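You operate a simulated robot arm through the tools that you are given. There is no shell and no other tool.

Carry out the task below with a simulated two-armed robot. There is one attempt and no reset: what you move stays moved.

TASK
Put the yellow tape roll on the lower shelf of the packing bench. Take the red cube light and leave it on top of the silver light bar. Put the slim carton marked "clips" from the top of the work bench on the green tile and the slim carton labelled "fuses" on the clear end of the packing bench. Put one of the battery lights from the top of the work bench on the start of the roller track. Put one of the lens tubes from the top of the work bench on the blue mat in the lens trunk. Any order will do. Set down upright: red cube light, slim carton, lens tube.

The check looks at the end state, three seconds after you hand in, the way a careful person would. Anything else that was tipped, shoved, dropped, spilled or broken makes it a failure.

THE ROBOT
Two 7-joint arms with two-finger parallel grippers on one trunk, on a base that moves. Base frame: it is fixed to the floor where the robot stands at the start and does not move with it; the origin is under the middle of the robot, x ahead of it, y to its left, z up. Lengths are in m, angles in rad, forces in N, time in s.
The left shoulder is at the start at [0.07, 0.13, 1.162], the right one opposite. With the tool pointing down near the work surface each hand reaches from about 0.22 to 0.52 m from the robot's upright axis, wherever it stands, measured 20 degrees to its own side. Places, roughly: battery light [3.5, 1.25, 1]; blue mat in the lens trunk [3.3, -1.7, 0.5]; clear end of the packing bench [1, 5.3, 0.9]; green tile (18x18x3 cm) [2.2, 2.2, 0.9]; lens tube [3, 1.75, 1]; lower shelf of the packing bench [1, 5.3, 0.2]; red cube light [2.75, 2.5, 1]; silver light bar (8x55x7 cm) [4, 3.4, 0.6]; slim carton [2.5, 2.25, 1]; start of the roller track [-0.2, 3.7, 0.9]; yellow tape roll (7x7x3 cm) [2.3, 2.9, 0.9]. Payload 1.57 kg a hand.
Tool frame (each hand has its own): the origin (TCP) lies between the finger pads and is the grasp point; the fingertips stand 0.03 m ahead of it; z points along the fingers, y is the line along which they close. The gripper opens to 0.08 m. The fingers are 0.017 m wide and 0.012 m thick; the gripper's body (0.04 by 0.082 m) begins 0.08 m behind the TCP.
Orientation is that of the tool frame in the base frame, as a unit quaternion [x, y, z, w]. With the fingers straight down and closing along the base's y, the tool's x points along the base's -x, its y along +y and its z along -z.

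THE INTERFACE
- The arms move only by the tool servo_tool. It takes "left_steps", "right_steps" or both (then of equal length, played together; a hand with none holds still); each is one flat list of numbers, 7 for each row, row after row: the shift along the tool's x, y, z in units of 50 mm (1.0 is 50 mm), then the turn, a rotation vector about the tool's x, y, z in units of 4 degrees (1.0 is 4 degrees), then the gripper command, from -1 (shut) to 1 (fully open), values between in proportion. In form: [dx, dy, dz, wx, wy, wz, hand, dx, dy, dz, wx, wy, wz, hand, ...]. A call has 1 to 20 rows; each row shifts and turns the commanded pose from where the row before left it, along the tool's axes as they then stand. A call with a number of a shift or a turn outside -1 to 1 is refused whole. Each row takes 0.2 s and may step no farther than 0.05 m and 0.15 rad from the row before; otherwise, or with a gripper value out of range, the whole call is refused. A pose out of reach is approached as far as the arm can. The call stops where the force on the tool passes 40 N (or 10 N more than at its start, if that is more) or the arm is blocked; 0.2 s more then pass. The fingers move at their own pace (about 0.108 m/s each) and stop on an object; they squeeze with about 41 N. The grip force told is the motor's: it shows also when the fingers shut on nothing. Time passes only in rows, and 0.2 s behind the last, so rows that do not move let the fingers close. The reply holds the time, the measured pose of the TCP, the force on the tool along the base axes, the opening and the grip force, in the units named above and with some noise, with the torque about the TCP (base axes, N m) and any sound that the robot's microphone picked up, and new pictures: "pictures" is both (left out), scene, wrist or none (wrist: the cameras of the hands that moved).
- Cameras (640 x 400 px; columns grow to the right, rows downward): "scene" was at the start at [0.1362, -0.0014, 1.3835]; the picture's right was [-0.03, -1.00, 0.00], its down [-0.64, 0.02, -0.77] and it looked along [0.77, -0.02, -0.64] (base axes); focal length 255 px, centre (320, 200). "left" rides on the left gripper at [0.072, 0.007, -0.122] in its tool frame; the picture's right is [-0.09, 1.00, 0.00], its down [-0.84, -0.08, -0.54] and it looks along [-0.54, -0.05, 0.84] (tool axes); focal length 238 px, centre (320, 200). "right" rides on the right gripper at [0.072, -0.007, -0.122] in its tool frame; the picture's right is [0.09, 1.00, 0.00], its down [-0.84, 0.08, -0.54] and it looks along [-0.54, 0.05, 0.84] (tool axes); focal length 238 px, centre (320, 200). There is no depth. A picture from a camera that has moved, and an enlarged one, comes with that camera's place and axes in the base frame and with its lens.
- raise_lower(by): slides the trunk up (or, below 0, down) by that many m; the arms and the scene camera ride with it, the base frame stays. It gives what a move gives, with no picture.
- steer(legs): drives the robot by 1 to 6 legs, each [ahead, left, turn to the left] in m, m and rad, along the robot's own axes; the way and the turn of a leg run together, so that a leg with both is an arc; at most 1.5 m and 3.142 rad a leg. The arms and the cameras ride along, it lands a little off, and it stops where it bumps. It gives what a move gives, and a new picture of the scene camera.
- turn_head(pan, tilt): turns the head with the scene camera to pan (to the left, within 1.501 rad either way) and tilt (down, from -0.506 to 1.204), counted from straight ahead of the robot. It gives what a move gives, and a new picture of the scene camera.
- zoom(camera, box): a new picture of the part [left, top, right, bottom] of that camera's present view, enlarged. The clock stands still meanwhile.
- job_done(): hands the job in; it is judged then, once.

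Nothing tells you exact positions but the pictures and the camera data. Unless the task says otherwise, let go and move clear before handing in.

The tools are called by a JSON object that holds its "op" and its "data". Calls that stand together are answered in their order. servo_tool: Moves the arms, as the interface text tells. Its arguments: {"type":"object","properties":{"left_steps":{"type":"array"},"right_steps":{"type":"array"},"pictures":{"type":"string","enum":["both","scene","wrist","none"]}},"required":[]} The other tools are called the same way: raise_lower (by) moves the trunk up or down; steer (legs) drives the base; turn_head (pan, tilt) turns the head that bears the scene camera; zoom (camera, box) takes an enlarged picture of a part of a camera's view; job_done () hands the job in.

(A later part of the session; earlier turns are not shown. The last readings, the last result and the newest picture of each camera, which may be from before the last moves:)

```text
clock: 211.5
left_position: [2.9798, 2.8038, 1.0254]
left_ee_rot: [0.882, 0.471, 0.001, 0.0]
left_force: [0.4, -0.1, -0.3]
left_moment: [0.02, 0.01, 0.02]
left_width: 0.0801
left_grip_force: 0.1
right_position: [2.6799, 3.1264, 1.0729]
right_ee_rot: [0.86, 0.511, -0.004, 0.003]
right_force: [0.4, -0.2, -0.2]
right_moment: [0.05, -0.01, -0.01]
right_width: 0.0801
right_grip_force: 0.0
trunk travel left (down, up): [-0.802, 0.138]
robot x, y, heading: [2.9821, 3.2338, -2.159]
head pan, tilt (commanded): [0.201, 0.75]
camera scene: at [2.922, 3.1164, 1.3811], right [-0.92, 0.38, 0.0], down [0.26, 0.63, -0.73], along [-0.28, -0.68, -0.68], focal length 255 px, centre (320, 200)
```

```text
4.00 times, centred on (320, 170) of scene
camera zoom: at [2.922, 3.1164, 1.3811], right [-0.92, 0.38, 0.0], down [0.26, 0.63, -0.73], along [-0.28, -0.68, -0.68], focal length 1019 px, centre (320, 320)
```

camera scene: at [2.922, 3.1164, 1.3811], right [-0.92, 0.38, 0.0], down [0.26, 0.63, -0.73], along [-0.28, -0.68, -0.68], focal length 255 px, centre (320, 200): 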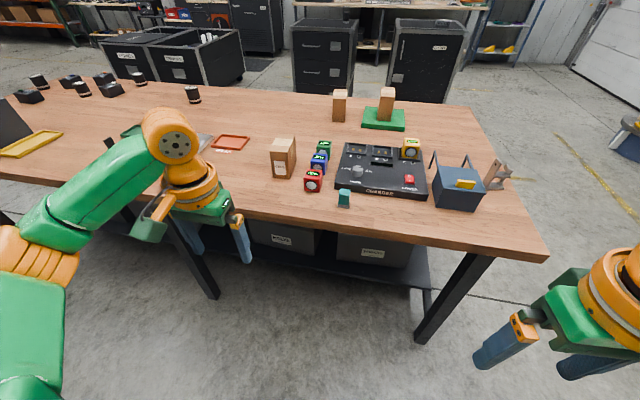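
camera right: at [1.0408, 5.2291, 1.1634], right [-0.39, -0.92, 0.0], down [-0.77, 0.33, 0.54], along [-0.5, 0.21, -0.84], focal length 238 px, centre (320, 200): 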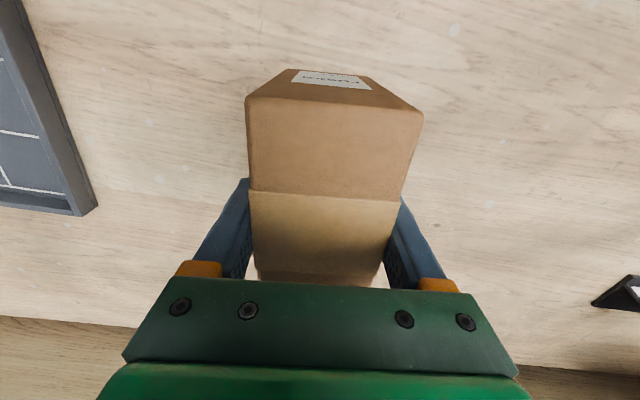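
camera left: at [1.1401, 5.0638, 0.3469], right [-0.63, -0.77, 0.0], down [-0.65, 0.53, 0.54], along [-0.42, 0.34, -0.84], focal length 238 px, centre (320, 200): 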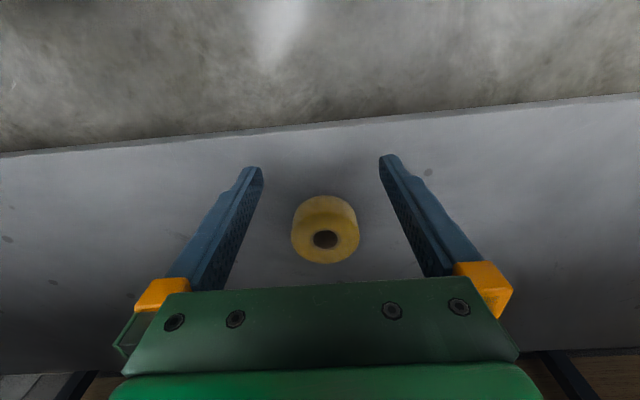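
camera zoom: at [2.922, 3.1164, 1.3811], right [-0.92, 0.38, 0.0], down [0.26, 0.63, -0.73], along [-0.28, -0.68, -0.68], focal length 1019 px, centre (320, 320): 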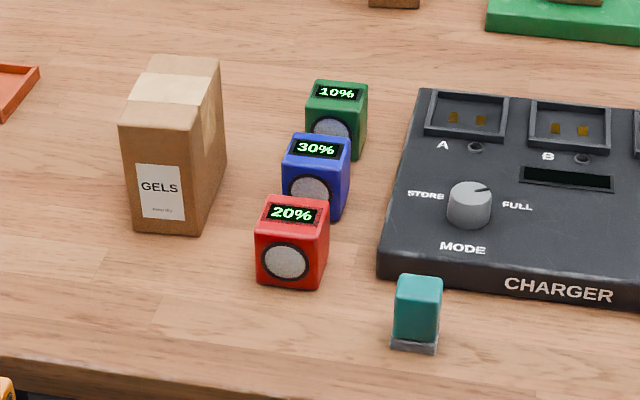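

The red cube (20 %) is centred at about (2.709, 2.542), with room for the fingers between GELS and the charger. I'll raise the hand a little and drive 27 cm towards the bench.

{"op": "servo_tool", "data": {"left_steps": [0, 0, -0.6, 0, 0, 0, 1, 0, 0, -0.6, 0, 0, 0, 1], "pictures": "none"}}

{"op": "steer", "data": {"legs": [[0.27, 0, 0]]}}

{"op": "servo_tool", "data": {"left_steps": [-0.5, -0.4, 0, 0, 0, 0, 1, -0.5, -0.4, 0, 0, 0, 0, 1, -0.5, -0.4, 0, 0, 0, 0, 1, -0.45, -0.4, 0, 0, 0, 0, 1, 0, 0, 0, 0, 0, 0, 1], "pictures": "both"}}

```text
clock: 212.1
left_position: [2.9792, 2.8075, 1.0857]
left_ee_rot: [0.882, 0.472, 0.0, 0.0]
left_force: [0.8, -0.1, 0.2]
left_moment: [-0.04, -0.01, 0.04]
left_width: 0.0801
left_grip_force: 0.1
right_position: [2.6783, 3.1279, 1.0722]
right_ee_rot: [0.86, 0.511, -0.003, 0.005]
right_force: [-0.6, 0.5, 0.2]
right_moment: [-0.01, 0.0, 0.01]
right_width: 0.08
right_grip_force: 0.1
trunk travel left (down, up): [-0.802, 0.138]
robot x, y, heading: [2.9811, 3.2372, -2.159]
head pan, tilt (commanded): [0.201, 0.75]
```

```text
clock: 214.0
left_position: [2.8345, 2.5796, 1.0834]
left_ee_rot: [0.879, 0.477, -0.001, 0.001]
left_force: [0.7, -0.2, -0.6]
left_moment: [0.01, 0.0, 0.0]
left_width: 0.0801
left_grip_force: 0.0
right_position: [2.5289, 2.8955, 1.0722]
right_ee_rot: [0.856, 0.517, -0.004, 0.004]
right_force: [-1.1, -0.2, -0.1]
right_moment: [0.02, -0.03, 0.02]
right_width: 0.08
right_grip_force: 0.0
trunk travel left (down, up): [-0.802, 0.138]
robot x, y, heading: [2.8285, 3.0071, -2.146]
head pan, tilt (commanded): [0.201, 0.75]
camera scene: at [2.7738, 2.8894, 1.3813], right [-0.93, 0.37, 0.0], down [0.25, 0.63, -0.73], along [-0.27, -0.68, -0.68], focal length 255 px, centre (320, 200)
```

scene: 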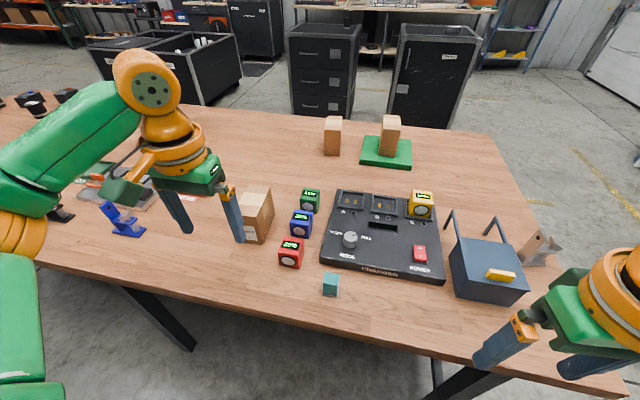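

```text
clock: 215.2
left_position: [2.7135, 2.5377, 1.0853]
left_ee_rot: [0.879, 0.477, 0.0, 0.0]
left_force: [0.1, -0.5, -0.5]
left_moment: [-0.01, 0.0, 0.0]
left_width: 0.08
left_grip_force: 0.1
right_position: [2.5284, 2.8946, 1.072]
right_ee_rot: [0.856, 0.517, -0.004, 0.004]
right_force: [0.8, -0.1, -0.4]
right_moment: [-0.01, 0.04, 0.02]
right_width: 0.0799
right_grip_force: 0.1
trunk travel left (down, up): [-0.802, 0.138]
robot x, y, heading: [2.8281, 3.0032, -2.148]
head pan, tilt (commanded): [0.201, 0.75]
camera scene: at [2.7731, 2.8876, 1.3811], right [-0.93, 0.37, 0.0], down [0.25, 0.63, -0.73], along [-0.27, -0.68, -0.68], focal length 255 px, centre (320, 200)
camera left: at [2.7595, 2.5946, 1.2066], right [0.78, -0.62, 0.0], down [-0.52, -0.66, 0.54], along [-0.34, -0.42, -0.84], focal length 238 px, centre (320, 200)
```

scene: 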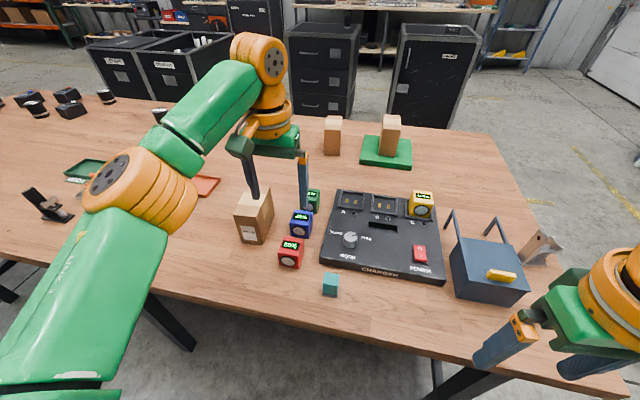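
left: 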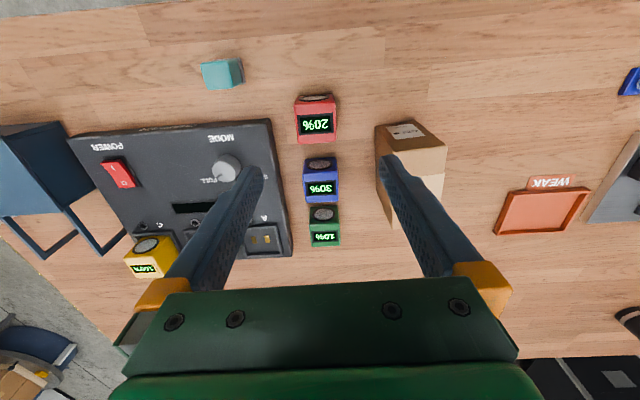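

{"op": "zoom", "data": {"camera": "left", "box": [260, 70, 400, 190]}}

```text
3.33 times, centred on (330, 130) of left
camera zoom: at [2.7595, 2.5946, 1.2066], right [0.78, -0.62, 0.0], down [-0.52, -0.66, 0.54], along [-0.34, -0.42, -0.84], focal length 794 px, centre (287, 433)
```

zoom: 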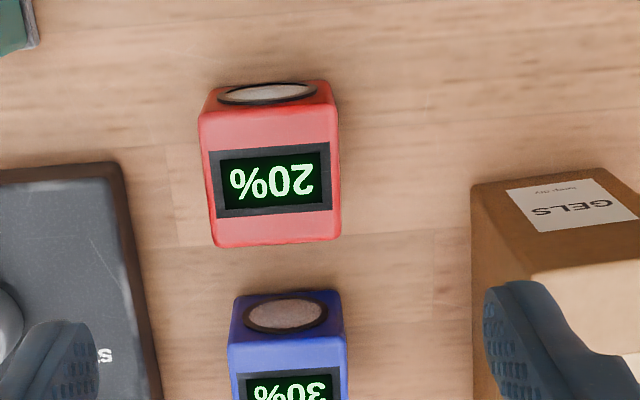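

Aligned within 5 mm. I'll correct and descend to grip the red cube.

{"op": "servo_tool", "data": {"left_steps": [-0.04, -0.09, 0.6, 0, 0, 0, 1, 0, 0, 0.8, 0, 0, 0, 1, 0, 0, 0.8, 0, 0, 0, 1, 0, 0, 0.8, 0, 0, 0, 1, 0, 0, 0.5, 0, 0, 0, 1, 0, 0, 0.28, 0, 0, 0, 1, 0, 0, 0, 0, 0, 0, 1], "pictures": "both"}}

```text
clock: 216.8
left_position: [2.7093, 2.5404, 0.8957]
left_ee_rot: [0.878, 0.478, 0.002, 0.0]
left_force: [0.5, -1.2, -0.6]
left_moment: [0.0, 0.01, 0.01]
left_width: 0.0795
left_grip_force: 0.0
right_position: [2.5282, 2.8942, 1.0711]
right_ee_rot: [0.856, 0.517, -0.004, 0.004]
right_force: [-0.2, -1.0, 0.2]
right_moment: [-0.02, 0.01, -0.01]
right_width: 0.0798
right_grip_force: 0.1
trunk travel left (down, up): [-0.802, 0.138]
robot x, y, heading: [2.8253, 3.0054, -2.149]
head pan, tilt (commanded): [0.201, 0.75]
camera scene: at [2.7725, 2.8874, 1.381], right [-0.93, 0.37, 0.0], down [0.25, 0.63, -0.73], along [-0.27, -0.68, -0.68], focal length 255 px, centre (320, 200)
camera left: at [2.7548, 2.5965, 1.0176], right [0.79, -0.62, 0.0], down [-0.52, -0.66, 0.54], along [-0.34, -0.42, -0.84], focal length 238 px, centre (320, 200)
```

scene: 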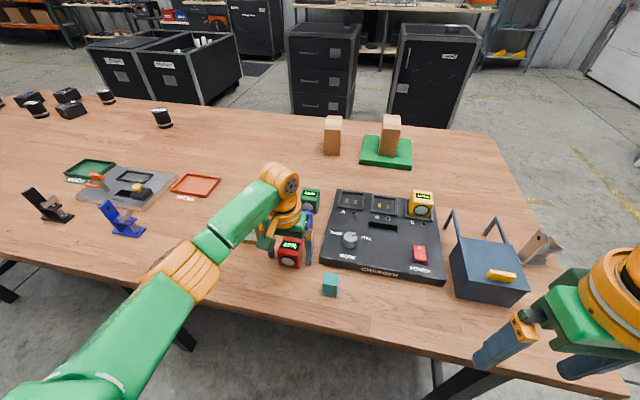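
left: 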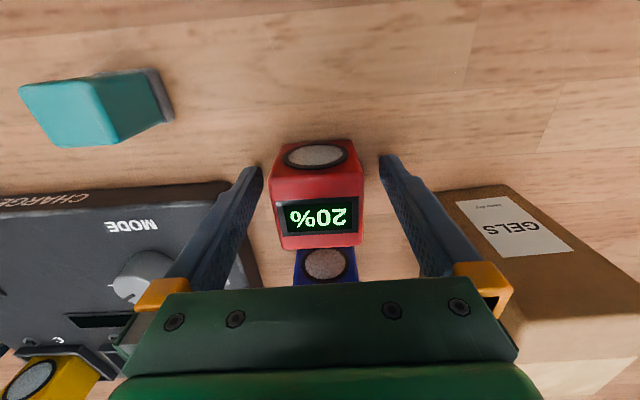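

{"op": "servo_tool", "data": {"left_steps": [0, 0, 0, 0, 0, 0, -1, 0, 0, 0, 0, 0, 0, -1, 0, 0, 0, 0, 0, 0, -1, 0, 0, -0.06, 0, 0, 0, -1, 0, 0, -0.1, 0, 0, 0, -1, 0, 0, -0.2, 0, 0, 0, -1], "pictures": "wrist"}}

```text
clock: 218.2
left_position: [2.7086, 2.5405, 0.9122]
left_ee_rot: [0.879, 0.477, 0.001, -0.001]
left_force: [-0.7, -0.1, -2.5]
left_moment: [0.0, -0.02, -0.01]
left_width: 0.0497
left_grip_force: 40.6
right_position: [2.5282, 2.895, 1.071]
right_ee_rot: [0.856, 0.516, -0.002, 0.004]
right_force: [-0.1, -0.3, 0.6]
right_moment: [0.0, 0.01, 0.0]
right_width: 0.08
right_grip_force: 0.1
trunk travel left (down, up): [-0.802, 0.138]
robot x, y, heading: [2.8302, 3.0088, -2.146]
head pan, tilt (commanded): [0.201, 0.75]
camera left: at [2.7536, 2.597, 1.0342], right [0.79, -0.62, 0.0], down [-0.52, -0.66, 0.54], along [-0.34, -0.42, -0.84], focal length 238 px, centre (320, 200)
```

left: 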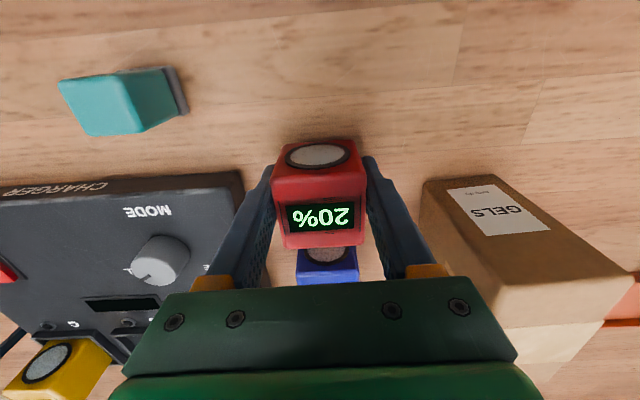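

The red cube is held (5 cm). I'll lift it, back off into the aisle and turn round to face the light bar.

{"op": "servo_tool", "data": {"left_steps": [0, 0, -0.4, 0, 0, 0, -1, 0, 0, -0.6, 0, 0, 0, -1, 0, 0, -0.7, 0, 0, 0, -1, 0, 0, -0.7, 0, 0, 0, -1, 0, 0, -0.7, 0, 0, 0, -1, 0.5, 0, -0.3, 0, 0, 0, -1, 0.7, 0, 0, 0, 0, 0, -1, 0.7, 0, 0, 0, 0, 0, -1], "pictures": "none"}}

{"op": "steer", "data": {"legs": [[-0.28, 0, 0], [0, 0, 1.57], [0, 0, 1.57]]}}

{"op": "turn_head", "data": {"pan": -0.4, "tilt": 0.6}}

```text
clock: 220.0
left_position: [2.7625, 2.6234, 1.0841]
left_ee_rot: [0.878, 0.478, 0.0, 0.0]
left_force: [-0.5, 0.1, -1.7]
left_moment: [0.0, -0.02, -0.01]
left_width: 0.0497
left_grip_force: 40.7
right_position: [2.5294, 2.8956, 1.0719]
right_ee_rot: [0.856, 0.517, -0.004, 0.003]
right_force: [0.0, 0.5, -0.5]
right_moment: [0.02, 0.03, 0.0]
right_width: 0.0802
right_grip_force: 0.1
trunk travel left (down, up): [-0.802, 0.138]
robot x, y, heading: [2.83, 3.0085, -2.149]
head pan, tilt (commanded): [0.201, 0.75]
```

```text
clock: 229.6
left_position: [3.0515, 3.6247, 1.0846]
left_ee_rot: [-0.475, 0.88, -0.001, -0.001]
left_force: [-1.2, 0.0, -1.6]
left_moment: [-0.02, 0.02, -0.02]
left_width: 0.0496
left_grip_force: 40.7
right_position: [3.2838, 3.3495, 1.0719]
right_ee_rot: [-0.515, 0.857, 0.003, 0.002]
right_force: [1.0, 1.2, 0.7]
right_moment: [-0.01, 0.01, 0.02]
right_width: 0.0797
right_grip_force: 0.0
trunk travel left (down, up): [-0.802, 0.138]
robot x, y, heading: [2.9845, 3.2374, 0.986]
head pan, tilt (commanded): [0.201, 0.75]
camera scene: at [3.0412, 3.3594, 1.381], right [0.93, -0.37, 0.0], down [-0.25, -0.63, -0.73], along [0.27, 0.68, -0.68], focal length 255 px, centre (320, 200)
```

scene: 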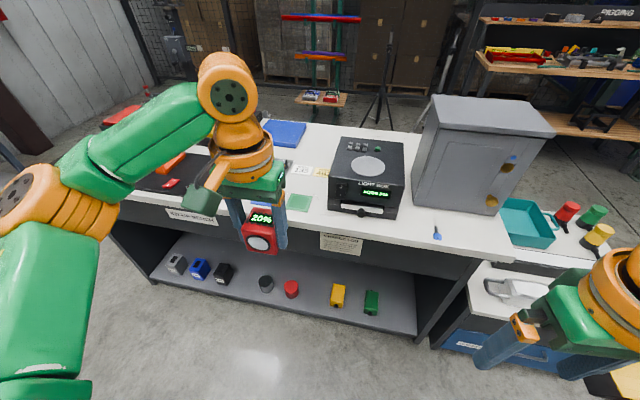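

```text
clock: 230.6
left_position: [3.0521, 3.6237, 1.0855]
left_ee_rot: [-0.476, 0.88, 0.0, 0.0]
left_force: [0.1, -0.4, -2.6]
left_moment: [0.0, 0.04, -0.04]
left_width: 0.0497
left_grip_force: 40.7
right_position: [3.2828, 3.3502, 1.0716]
right_ee_rot: [-0.515, 0.857, 0.002, 0.003]
right_force: [0.7, 0.6, -0.4]
right_moment: [-0.01, 0.02, 0.02]
right_width: 0.0801
right_grip_force: 0.1
trunk travel left (down, up): [-0.802, 0.138]
robot x, y, heading: [2.9827, 3.2373, 0.986]
head pan, tilt (commanded): [-0.4, 0.6]
camera scene: at [3.0835, 3.3319, 1.3939], right [0.56, -0.83, 0.0], down [-0.47, -0.32, -0.82], along [0.69, 0.46, -0.57], focal length 255 px, centre (320, 200)
```

scene: 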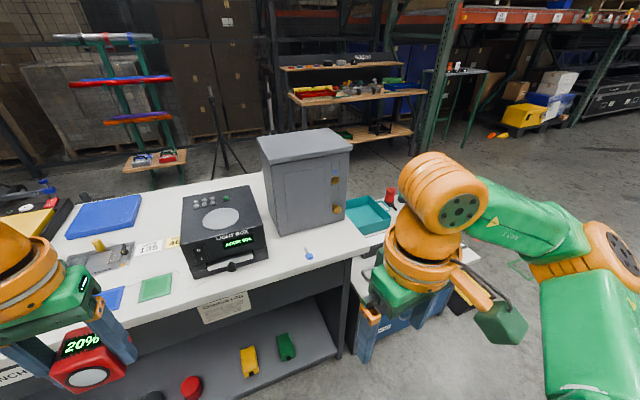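

The low cabinet with the bar is to the right of the counter. I'll strafe right to face it.

{"op": "steer", "data": {"legs": [[0, -0.75, 0]]}}

{"op": "turn_head", "data": {"pan": 0.0, "tilt": 0.75}}

```text
clock: 234.7
left_position: [3.6828, 3.2141, 1.0838]
left_ee_rot: [-0.482, 0.876, -0.002, 0.0]
left_force: [0.0, -0.1, -3.0]
left_moment: [-0.02, 0.0, 0.02]
left_width: 0.0498
left_grip_force: 41.4
right_position: [3.9187, 2.9414, 1.072]
right_ee_rot: [-0.521, 0.853, 0.003, 0.004]
right_force: [0.1, 1.2, -0.5]
right_moment: [-0.01, 0.01, -0.02]
right_width: 0.0801
right_grip_force: 0.0
trunk travel left (down, up): [-0.802, 0.138]
robot x, y, heading: [3.6175, 2.8258, 1.004]
head pan, tilt (commanded): [-0.4, 0.6]
camera scene: at [3.7187, 2.9214, 1.3939], right [0.57, -0.82, 0.0], down [-0.46, -0.32, -0.82], along [0.68, 0.47, -0.57], focal length 255 px, centre (320, 200)
```

scene: 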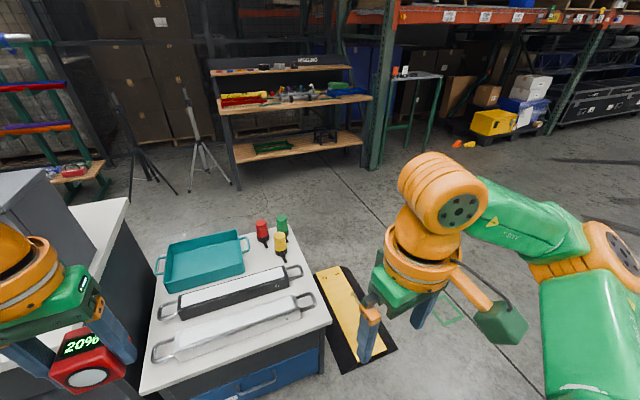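

```text
clock: 235.6
left_position: [3.684, 3.2123, 1.0837]
left_ee_rot: [-0.482, 0.876, 0.0, -0.001]
left_force: [0.5, -0.5, -2.1]
left_moment: [0.02, 0.03, -0.02]
left_width: 0.0499
left_grip_force: 41.3
right_position: [3.9196, 2.9413, 1.0729]
right_ee_rot: [-0.521, 0.853, 0.004, 0.003]
right_force: [0.3, 0.1, -1.4]
right_moment: [0.01, 0.05, -0.03]
right_width: 0.0799
right_grip_force: 0.0
trunk travel left (down, up): [-0.802, 0.138]
robot x, y, heading: [3.62, 2.8282, 1.0]
head pan, tilt (commanded): [0.0, 0.75]
camera scene: at [3.6917, 2.9403, 1.381], right [0.84, -0.54, 0.0], down [-0.37, -0.57, -0.73], along [0.39, 0.62, -0.68], focal length 255 px, centre (320, 200)
```

scene: 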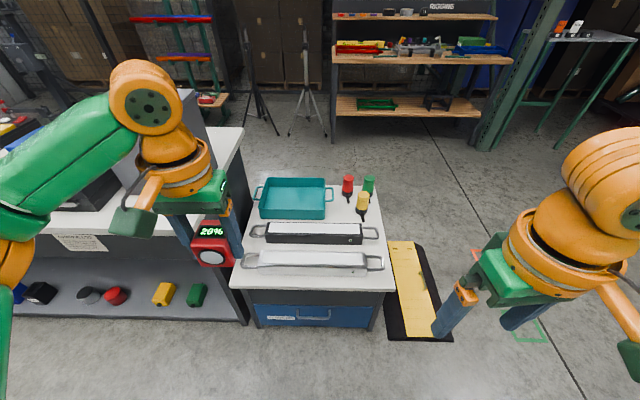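

{"op": "zoom", "data": {"camera": "scene", "box": [220, 170, 400, 300]}}

```text
3.08 times, centred on (310, 235) of scene
camera zoom: at [3.6917, 2.9403, 1.381], right [0.84, -0.54, 0.0], down [-0.37, -0.57, -0.73], along [0.39, 0.62, -0.68], focal length 784 px, centre (351, 92)
```

zoom: 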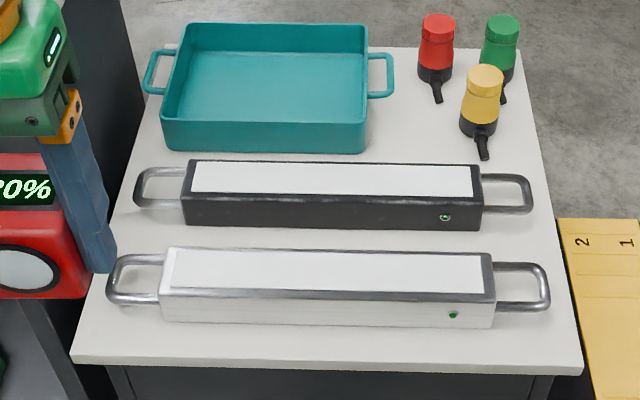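

The silver bar is the front one on the low cabinet, its top centred near (3.96, 3.41) at z≈0.585. To keep my left elbow clear of the counter I'll come at it from the right, turned about 17° left.

{"op": "steer", "data": {"legs": [[0, -0.42, 0], [0, 0, 0.3], [0.2, -0.06, 0]]}}

{"op": "turn_head", "data": {"pan": 0.15, "tilt": 0.85}}

```text
clock: 240.4
left_position: [4.0395, 3.1583, 1.0842]
left_ee_rot: [-0.605, 0.797, 0.0, 0.001]
left_force: [-0.1, -0.2, -1.7]
left_moment: [-0.02, 0.01, 0.01]
left_width: 0.0496
left_grip_force: 41.3
right_position: [4.3436, 2.9665, 1.0726]
right_ee_rot: [-0.64, 0.768, 0.003, 0.003]
right_force: [-0.1, -0.3, -1.0]
right_moment: [0.02, -0.02, 0.02]
right_width: 0.0798
right_grip_force: 0.1
trunk travel left (down, up): [-0.802, 0.138]
robot x, y, heading: [4.0912, 2.7724, 1.295]
head pan, tilt (commanded): [0.0, 0.75]
camera scene: at [4.1258, 2.8991, 1.3813], right [0.96, -0.27, 0.0], down [-0.18, -0.66, -0.73], along [0.2, 0.71, -0.68], focal length 255 px, centre (320, 200)
```

scene: 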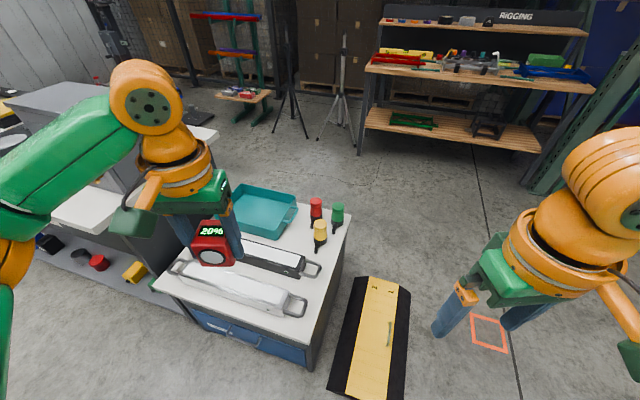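

```text
clock: 241.1
left_position: [4.0409, 3.1596, 1.0833]
left_ee_rot: [-0.604, 0.797, 0.0, -0.001]
left_force: [0.3, 0.3, -2.2]
left_moment: [-0.01, 0.04, 0.01]
left_width: 0.0499
left_grip_force: 40.9
right_position: [4.3442, 2.9687, 1.0729]
right_ee_rot: [-0.64, 0.769, 0.004, 0.001]
right_force: [0.4, -1.3, 0.1]
right_moment: [-0.04, 0.01, 0.02]
right_width: 0.0803
right_grip_force: 0.1
trunk travel left (down, up): [-0.802, 0.138]
robot x, y, heading: [4.0907, 2.77, 1.296]
head pan, tilt (commanded): [0.15, 0.85]
camera scene: at [4.1148, 2.8997, 1.373], right [0.99, -0.12, 0.0], down [-0.09, -0.75, -0.66], along [0.08, 0.65, -0.75], focal length 255 px, centre (320, 200)
```

scene: 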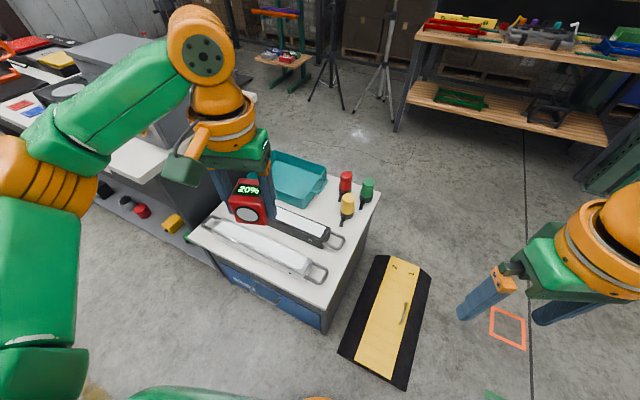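

My elbow is closer in than I feared, so there's room. I'll lower the trunk 0.3 m, drive a little closer and check with the wrist camera.

{"op": "raise_lower", "data": {"by": -0.3}}

{"op": "steer", "data": {"legs": [[0.09, 0, 0]]}}

{"op": "servo_tool", "data": {"left_steps": [-0.4, 0.2, 0, 0, 0, 0.9, -1, -0.4, 0.2, 0, 0, 0, 0.9, -1, -0.4, 0.2, 0, 0, 0, 0.9, -1, -0.4, 0.2, 0, 0, 0, 0.9, -1, 0, 0, 0, 0, 0, 0.7, -1], "pictures": "both"}}

```text
clock: 244.1
left_position: [4.0399, 3.1592, 0.7833]
left_ee_rot: [-0.605, 0.796, -0.001, -0.001]
left_force: [0.0, -0.5, -2.8]
left_moment: [-0.01, 0.0, -0.01]
left_width: 0.0497
left_grip_force: 41.4
right_position: [4.3449, 2.9676, 0.7722]
right_ee_rot: [-0.64, 0.768, 0.003, 0.003]
right_force: [-0.7, -0.3, -0.3]
right_moment: [0.0, 0.01, -0.01]
right_width: 0.0799
right_grip_force: 0.0
trunk travel left (down, up): [-0.502, 0.438]
robot x, y, heading: [4.0898, 2.774, 1.295]
head pan, tilt (commanded): [0.15, 0.85]
```

```text
clock: 245.2
left_position: [4.0657, 3.2461, 0.7835]
left_ee_rot: [-0.605, 0.796, 0.0, 0.0]
left_force: [0.3, 0.1, -2.8]
left_moment: [-0.05, 0.01, -0.02]
left_width: 0.0495
left_grip_force: 41.0
right_position: [4.3695, 3.0554, 0.7709]
right_ee_rot: [-0.64, 0.769, 0.004, 0.003]
right_force: [0.0, 0.5, 0.0]
right_moment: [0.01, 0.01, -0.02]
right_width: 0.0798
right_grip_force: 0.0
trunk travel left (down, up): [-0.502, 0.438]
robot x, y, heading: [4.1146, 2.8582, 1.296]
head pan, tilt (commanded): [0.15, 0.85]
camera scene: at [4.1392, 2.986, 1.073], right [0.99, -0.12, 0.0], down [-0.09, -0.75, -0.66], along [0.08, 0.65, -0.75], focal length 255 px, centre (320, 200)
```

scene: 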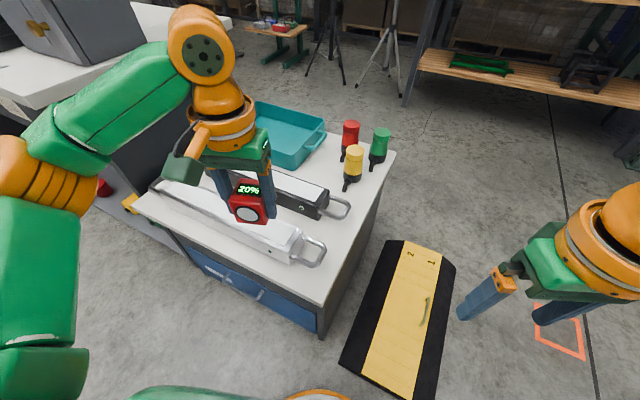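

```text
clock: 246.4
left_position: [4.0575, 3.3352, 0.7826]
left_ee_rot: [-0.478, 0.878, -0.002, 0.0]
left_force: [0.4, 0.1, -2.1]
left_moment: [-0.02, -0.01, 0.01]
left_width: 0.0497
left_grip_force: 40.9
right_position: [4.3687, 3.0543, 0.7718]
right_ee_rot: [-0.639, 0.769, 0.003, 0.003]
right_force: [-0.2, 0.8, 0.2]
right_moment: [0.01, 0.02, 0.01]
right_width: 0.0801
right_grip_force: 0.1
trunk travel left (down, up): [-0.502, 0.438]
robot x, y, heading: [4.1115, 2.8586, 1.295]
head pan, tilt (commanded): [0.15, 0.85]
camera scene: at [4.139, 2.9858, 1.073], right [0.99, -0.12, 0.0], down [-0.09, -0.75, -0.66], along [0.08, 0.65, -0.75], focal length 255 px, centre (320, 200)
camera left: at [4.0129, 3.278, 0.9061], right [-0.79, 0.62, 0.0], down [0.52, 0.66, 0.54], along [0.34, 0.42, -0.84], focal length 238 px, centre (320, 200)
```

scene: 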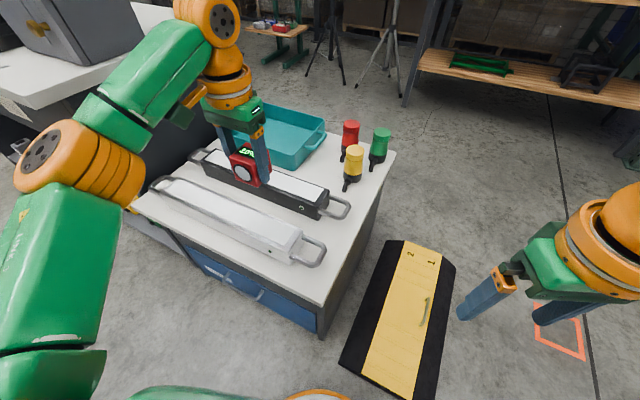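
left: 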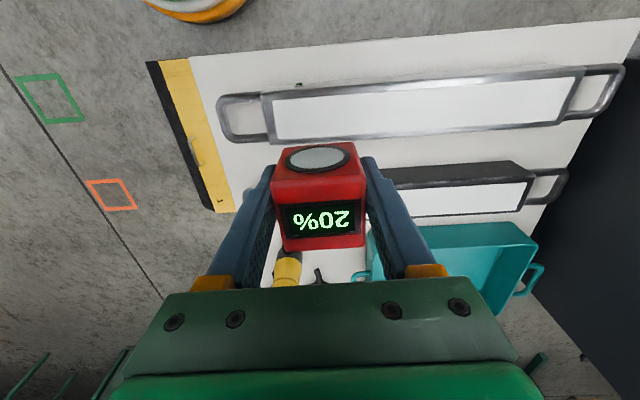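

The cube is centred over the bar's width, about 12 cm right of its middle, with the bar top at z≈0.588. I'll shift 3 cm towards the middle and descend.

{"op": "servo_tool", "data": {"left_steps": [-0.04, 0.3, 0.3, 0, 0, 0, -1, 0, 0.3, 0.5, 0, 0, 0, -1, 0, 0, 0.6, 0, 0, 0, -1, 0, 0, 0.6, 0, 0, 0, -1, 0, 0, 0.5, 0, 0, 0, -1, 0, 0, 0.3, 0, 0, 0, -1, 0, 0, 0, 0, 0, 0, -1], "pictures": "both"}}

{"op": "zoom", "data": {"camera": "scene", "box": [150, 120, 330, 260]}}

```text
clock: 248.0
left_position: [4.0335, 3.3552, 0.644]
left_ee_rot: [-0.478, 0.878, -0.002, 0.0]
left_force: [0.1, 0.5, -3.0]
left_moment: [0.02, 0.03, -0.01]
left_width: 0.0498
left_grip_force: 40.5
right_position: [4.3681, 3.0537, 0.7714]
right_ee_rot: [-0.64, 0.768, 0.005, 0.003]
right_force: [-0.3, 0.2, -0.1]
right_moment: [-0.01, -0.03, 0.0]
right_width: 0.0801
right_grip_force: 0.0
trunk travel left (down, up): [-0.502, 0.438]
robot x, y, heading: [4.1136, 2.8601, 1.298]
head pan, tilt (commanded): [0.15, 0.85]
camera scene: at [4.1391, 2.986, 1.073], right [0.99, -0.12, 0.0], down [-0.09, -0.75, -0.66], along [0.08, 0.65, -0.75], focal length 255 px, centre (320, 200)
camera left: at [3.9892, 3.2974, 0.7649], right [-0.79, 0.62, 0.0], down [0.52, 0.66, 0.54], along [0.34, 0.42, -0.84], focal length 238 px, centre (320, 200)
```

scene: 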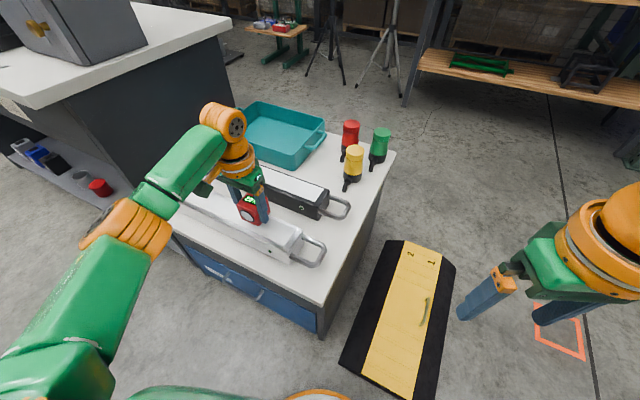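
left: 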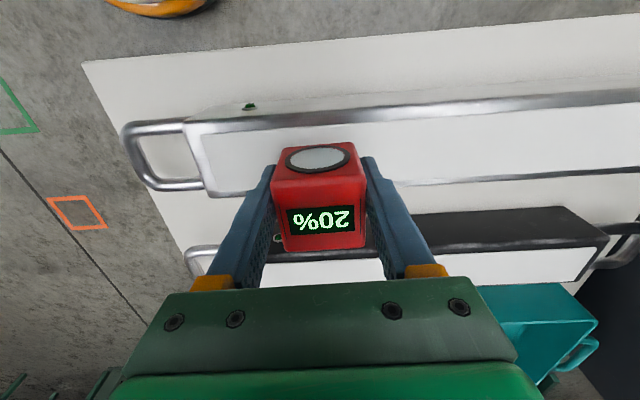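

```text
2.86 times, centred on (240, 190) of scene
camera zoom: at [4.1391, 2.986, 1.073], right [0.99, -0.12, 0.0], down [-0.09, -0.75, -0.66], along [0.08, 0.65, -0.75], focal length 728 px, centre (549, 229)
```

zoom: 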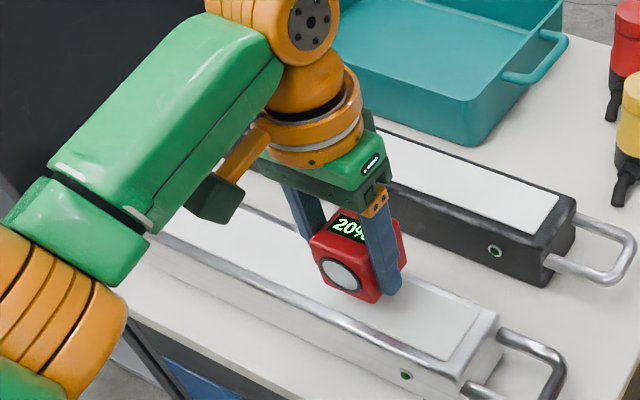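

{"op": "zoom", "data": {"camera": "left", "box": [180, 70, 460, 245]}}

```text
2.29 times, centred on (320, 158) of left
camera zoom: at [3.9892, 3.2974, 0.7649], right [-0.79, 0.62, 0.0], down [0.52, 0.66, 0.54], along [0.34, 0.42, -0.84], focal length 545 px, centre (320, 297)
```

zoom: 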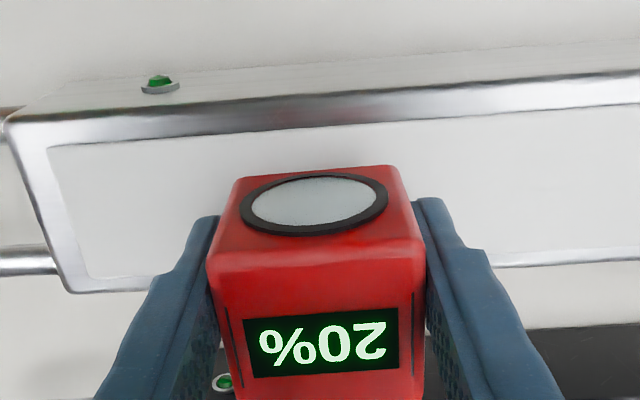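

Perfectly centred over the bar. Slow descent to contact.

{"op": "servo_tool", "data": {"left_steps": [0, 0, 0.1, 0, 0, 0, -1, 0, 0, 0.1, 0, 0, 0, -1], "pictures": "none"}}

{"op": "servo_tool", "data": {"left_steps": [0, 0, 0.06, 0, 0, 0, -1, 0, 0, 0.06, 0, 0, 0, -1], "pictures": "none"}}

```text
clock: 248.6
left_position: [4.0323, 3.3531, 0.6335]
left_ee_rot: [-0.479, 0.878, -0.001, 0.0]
left_force: [0.7, 0.5, -2.4]
left_moment: [-0.03, -0.01, 0.02]
left_width: 0.0494
left_grip_force: 40.9
right_position: [4.3689, 3.0557, 0.7715]
right_ee_rot: [-0.64, 0.769, 0.004, 0.002]
right_force: [0.3, -0.6, -0.4]
right_moment: [-0.01, 0.01, 0.0]
right_width: 0.0803
right_grip_force: 0.0
trunk travel left (down, up): [-0.502, 0.438]
robot x, y, heading: [4.1168, 2.8593, 1.293]
head pan, tilt (commanded): [0.15, 0.85]
```

```text
clock: 249.2
left_position: [4.0334, 3.353, 0.6266]
left_ee_rot: [-0.478, 0.878, -0.001, 0.0]
left_force: [-0.3, 0.3, -2.1]
left_moment: [-0.01, 0.04, 0.02]
left_width: 0.0497
left_grip_force: 41.1
right_position: [4.3691, 3.0543, 0.7716]
right_ee_rot: [-0.639, 0.769, 0.004, 0.002]
right_force: [0.0, 0.2, -0.2]
right_moment: [-0.01, -0.01, -0.02]
right_width: 0.08
right_grip_force: 0.1
trunk travel left (down, up): [-0.502, 0.438]
robot x, y, heading: [4.1149, 2.8578, 1.297]
head pan, tilt (commanded): [0.15, 0.85]
```

{"op": "servo_tool", "data": {"left_steps": [0, 0, 0.05, 0, 0, 0, -1, 0, 0, 0.05, 0, 0, 0, -1], "pictures": "none"}}

{"op": "zoom", "data": {"camera": "scene", "box": [200, 160, 330, 260]}}

```text
clock: 249.8
left_position: [4.0328, 3.3525, 0.6225]
left_ee_rot: [-0.479, 0.878, -0.001, -0.001]
left_force: [-0.2, -0.3, -2.9]
left_moment: [-0.03, 0.02, -0.02]
left_width: 0.0495
left_grip_force: 41.0
right_position: [4.3696, 3.0547, 0.7719]
right_ee_rot: [-0.639, 0.769, 0.005, 0.002]
right_force: [0.2, -0.1, -0.3]
right_moment: [-0.02, 0.01, -0.04]
right_width: 0.08
right_grip_force: 0.0
trunk travel left (down, up): [-0.502, 0.438]
robot x, y, heading: [4.1125, 2.8555, 1.296]
head pan, tilt (commanded): [0.15, 0.85]
```

```text
4.00 times, centred on (265, 210) of scene
camera zoom: at [4.1391, 2.9861, 1.073], right [0.99, -0.12, 0.0], down [-0.09, -0.75, -0.66], along [0.08, 0.65, -0.75], focal length 1019 px, centre (540, 160)
```

zoom: 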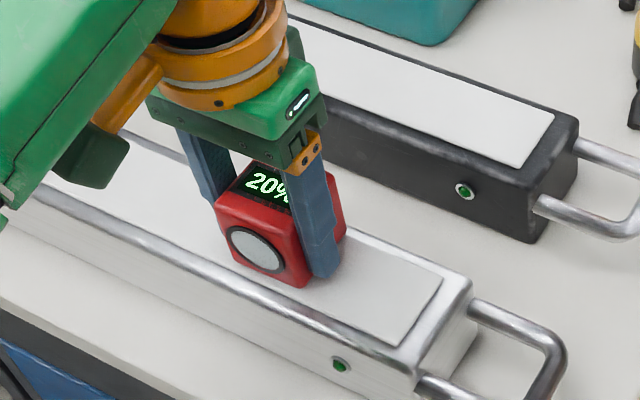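

{"op": "servo_tool", "data": {"left_steps": [0, 0, 0.05, 0, 0, 0, -1, 0, 0, 0.05, 0, 0, 0, -1], "pictures": "none"}}

{"op": "servo_tool", "data": {"left_steps": [0, 0, 0.05, 0, 0, 0, -1, 0, 0, 0.04, 0, 0, 0, -1], "pictures": "none"}}

```text
clock: 250.4
left_position: [4.0335, 3.3528, 0.6219]
left_ee_rot: [-0.479, 0.878, 0.003, 0.002]
left_force: [-1.9, 11.0, 30.3]
left_moment: [-0.39, -0.05, 0.0]
left_width: 0.0498
left_grip_force: 41.5
right_position: [4.3699, 3.0524, 0.7727]
right_ee_rot: [-0.64, 0.769, 0.006, 0.004]
right_force: [0.1, 0.7, 0.7]
right_moment: [-0.01, 0.02, -0.03]
right_width: 0.0802
right_grip_force: 0.1
trunk travel left (down, up): [-0.502, 0.438]
robot x, y, heading: [4.1165, 2.8598, 1.301]
head pan, tilt (commanded): [0.15, 0.85]
```

```text
clock: 251.0
left_position: [4.0343, 3.349, 0.6164]
left_ee_rot: [-0.478, 0.878, 0.003, 0.002]
left_force: [-4.2, 7.0, 39.9]
left_moment: [-0.21, -0.43, 0.04]
left_width: 0.05
left_grip_force: 40.9
right_position: [4.3688, 3.0491, 0.7722]
right_ee_rot: [-0.64, 0.768, 0.007, 0.005]
right_force: [0.1, 0.5, -0.6]
right_moment: [0.0, 0.01, 0.0]
right_width: 0.0799
right_grip_force: 0.1
trunk travel left (down, up): [-0.502, 0.438]
robot x, y, heading: [4.1166, 2.8627, 1.295]
head pan, tilt (commanded): [0.15, 0.85]
```

Contact was at 0.622 and I pressed a bit too far. I'll ease off.

{"op": "servo_tool", "data": {"left_steps": [0, 0, -0.06, 0, 0, 0, -1, 0, 0, 0, 0, 0, 0, -1], "pictures": "wrist"}}

{"op": "zoom", "data": {"camera": "scene", "box": [200, 160, 330, 260]}}

```text
clock: 251.6
left_position: [4.0337, 3.3492, 0.6178]
left_ee_rot: [-0.478, 0.879, 0.001, 0.0]
left_force: [-0.1, -4.8, 13.8]
left_moment: [0.34, -0.23, -0.07]
left_width: 0.0496
left_grip_force: 41.4
right_position: [4.3697, 3.052, 0.773]
right_ee_rot: [-0.64, 0.768, 0.005, 0.004]
right_force: [0.3, -0.1, 0.0]
right_moment: [-0.02, 0.0, 0.0]
right_width: 0.0801
right_grip_force: 0.0
trunk travel left (down, up): [-0.502, 0.438]
robot x, y, heading: [4.1173, 2.8594, 1.299]
head pan, tilt (commanded): [0.15, 0.85]
camera left: at [3.9894, 3.2926, 0.7392], right [-0.79, 0.62, 0.0], down [0.52, 0.66, 0.54], along [0.33, 0.43, -0.84], focal length 238 px, centre (320, 200)
```

left: 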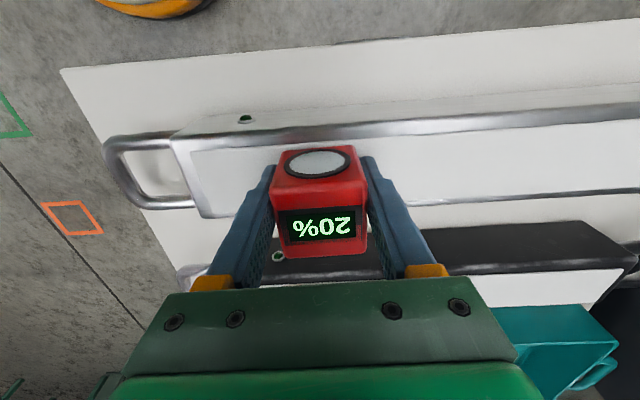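

```text
4.00 times, centred on (265, 210) of scene
camera zoom: at [4.1397, 2.9811, 1.0733], right [0.99, -0.12, 0.0], down [-0.09, -0.74, -0.66], along [0.08, 0.66, -0.75], focal length 1019 px, centre (540, 160)
```

zoom: 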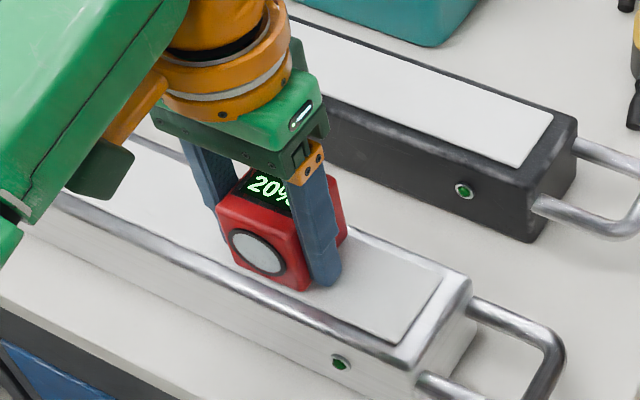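

{"op": "servo_tool", "data": {"left_steps": [0, 0, -0.05, 0, 0, 0, -1, 0, 0, 0, 0, 0, 0, -1], "pictures": "none"}}

```text
clock: 252.2
left_position: [4.0338, 3.3546, 0.6179]
left_ee_rot: [-0.479, 0.878, -0.001, -0.003]
left_force: [0.0, -0.1, -2.3]
left_moment: [0.01, 0.0, 0.0]
left_width: 0.0495
left_grip_force: 40.9
right_position: [4.369, 3.0551, 0.7716]
right_ee_rot: [-0.639, 0.769, 0.005, 0.003]
right_force: [0.7, -0.7, 0.3]
right_moment: [-0.03, 0.0, 0.01]
right_width: 0.0799
right_grip_force: 0.0
trunk travel left (down, up): [-0.502, 0.438]
robot x, y, heading: [4.1148, 2.8607, 1.296]
head pan, tilt (commanded): [0.15, 0.85]
```

{"op": "servo_tool", "data": {"left_steps": [0, 0, 0.025, 0, 0, 0, -1, 0, 0, 0, 0, 0, 0, -1], "pictures": "none"}}

```text
clock: 252.8
left_position: [4.0324, 3.3524, 0.6173]
left_ee_rot: [-0.478, 0.878, -0.001, 0.0]
left_force: [-0.2, -0.3, -1.1]
left_moment: [0.05, 0.02, 0.02]
left_width: 0.0497
left_grip_force: 41.1
right_position: [4.3688, 3.0542, 0.7713]
right_ee_rot: [-0.64, 0.768, 0.004, 0.003]
right_force: [0.5, 0.5, 0.8]
right_moment: [0.01, -0.06, 0.0]
right_width: 0.08
right_grip_force: 0.0
trunk travel left (down, up): [-0.502, 0.438]
robot x, y, heading: [4.1134, 2.8563, 1.297]
head pan, tilt (commanded): [0.15, 0.85]
```

Lightly in contact. Release and rise.

{"op": "servo_tool", "data": {"left_steps": [0, 0, 0, 0, 0, 0, 0.3, 0, 0, 0, 0, 0, 0, 0.6, 0, 0, 0, 0, 0, 0, 1, 0, 0, 0, 0, 0, 0, 1, 0, 0, -0.2, 0, 0, 0, 1, 0, 0, -0.5, 0, 0, 0, 1, 0, 0, -0.8, 0, 0, 0, 1, 0, 0, -0.8, 0, 0, 0, 1, 0, 0, -0.8, 0, 0, 0, 1], "pictures": "both"}}

{"op": "zoom", "data": {"camera": "scene", "box": [200, 160, 330, 260]}}

```text
clock: 254.8
left_position: [4.0346, 3.3521, 0.7733]
left_ee_rot: [-0.479, 0.878, 0.0, 0.0]
left_force: [0.4, 0.1, -0.1]
left_moment: [-0.01, 0.01, 0.01]
left_width: 0.0799
left_grip_force: 0.1
right_position: [4.3703, 3.0555, 0.7717]
right_ee_rot: [-0.64, 0.768, 0.004, 0.002]
right_force: [0.1, 0.4, 0.7]
right_moment: [-0.01, 0.01, 0.0]
right_width: 0.0801
right_grip_force: 0.1
trunk travel left (down, up): [-0.502, 0.438]
robot x, y, heading: [4.114, 2.8582, 1.299]
head pan, tilt (commanded): [0.15, 0.85]
camera scene: at [4.1396, 2.9848, 1.0731], right [0.99, -0.12, 0.0], down [-0.09, -0.75, -0.66], along [0.08, 0.66, -0.75], focal length 255 px, centre (320, 200)
camera left: at [3.9905, 3.2954, 0.8947], right [-0.79, 0.62, 0.0], down [0.52, 0.66, 0.54], along [0.33, 0.43, -0.84], focal length 238 px, centre (320, 200)
```

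scene: 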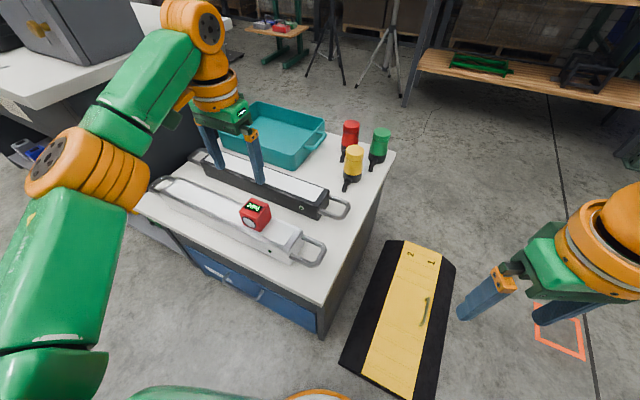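
left: 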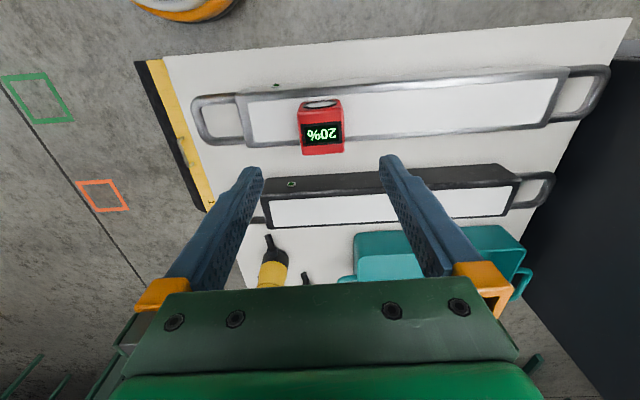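

```text
4.00 times, centred on (265, 210) of scene
camera zoom: at [4.1396, 2.9848, 1.0731], right [0.99, -0.12, 0.0], down [-0.09, -0.75, -0.66], along [0.08, 0.66, -0.75], focal length 1019 px, centre (540, 160)
```

zoom: 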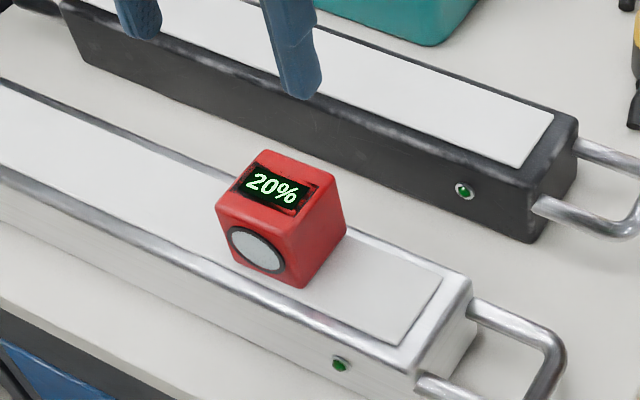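

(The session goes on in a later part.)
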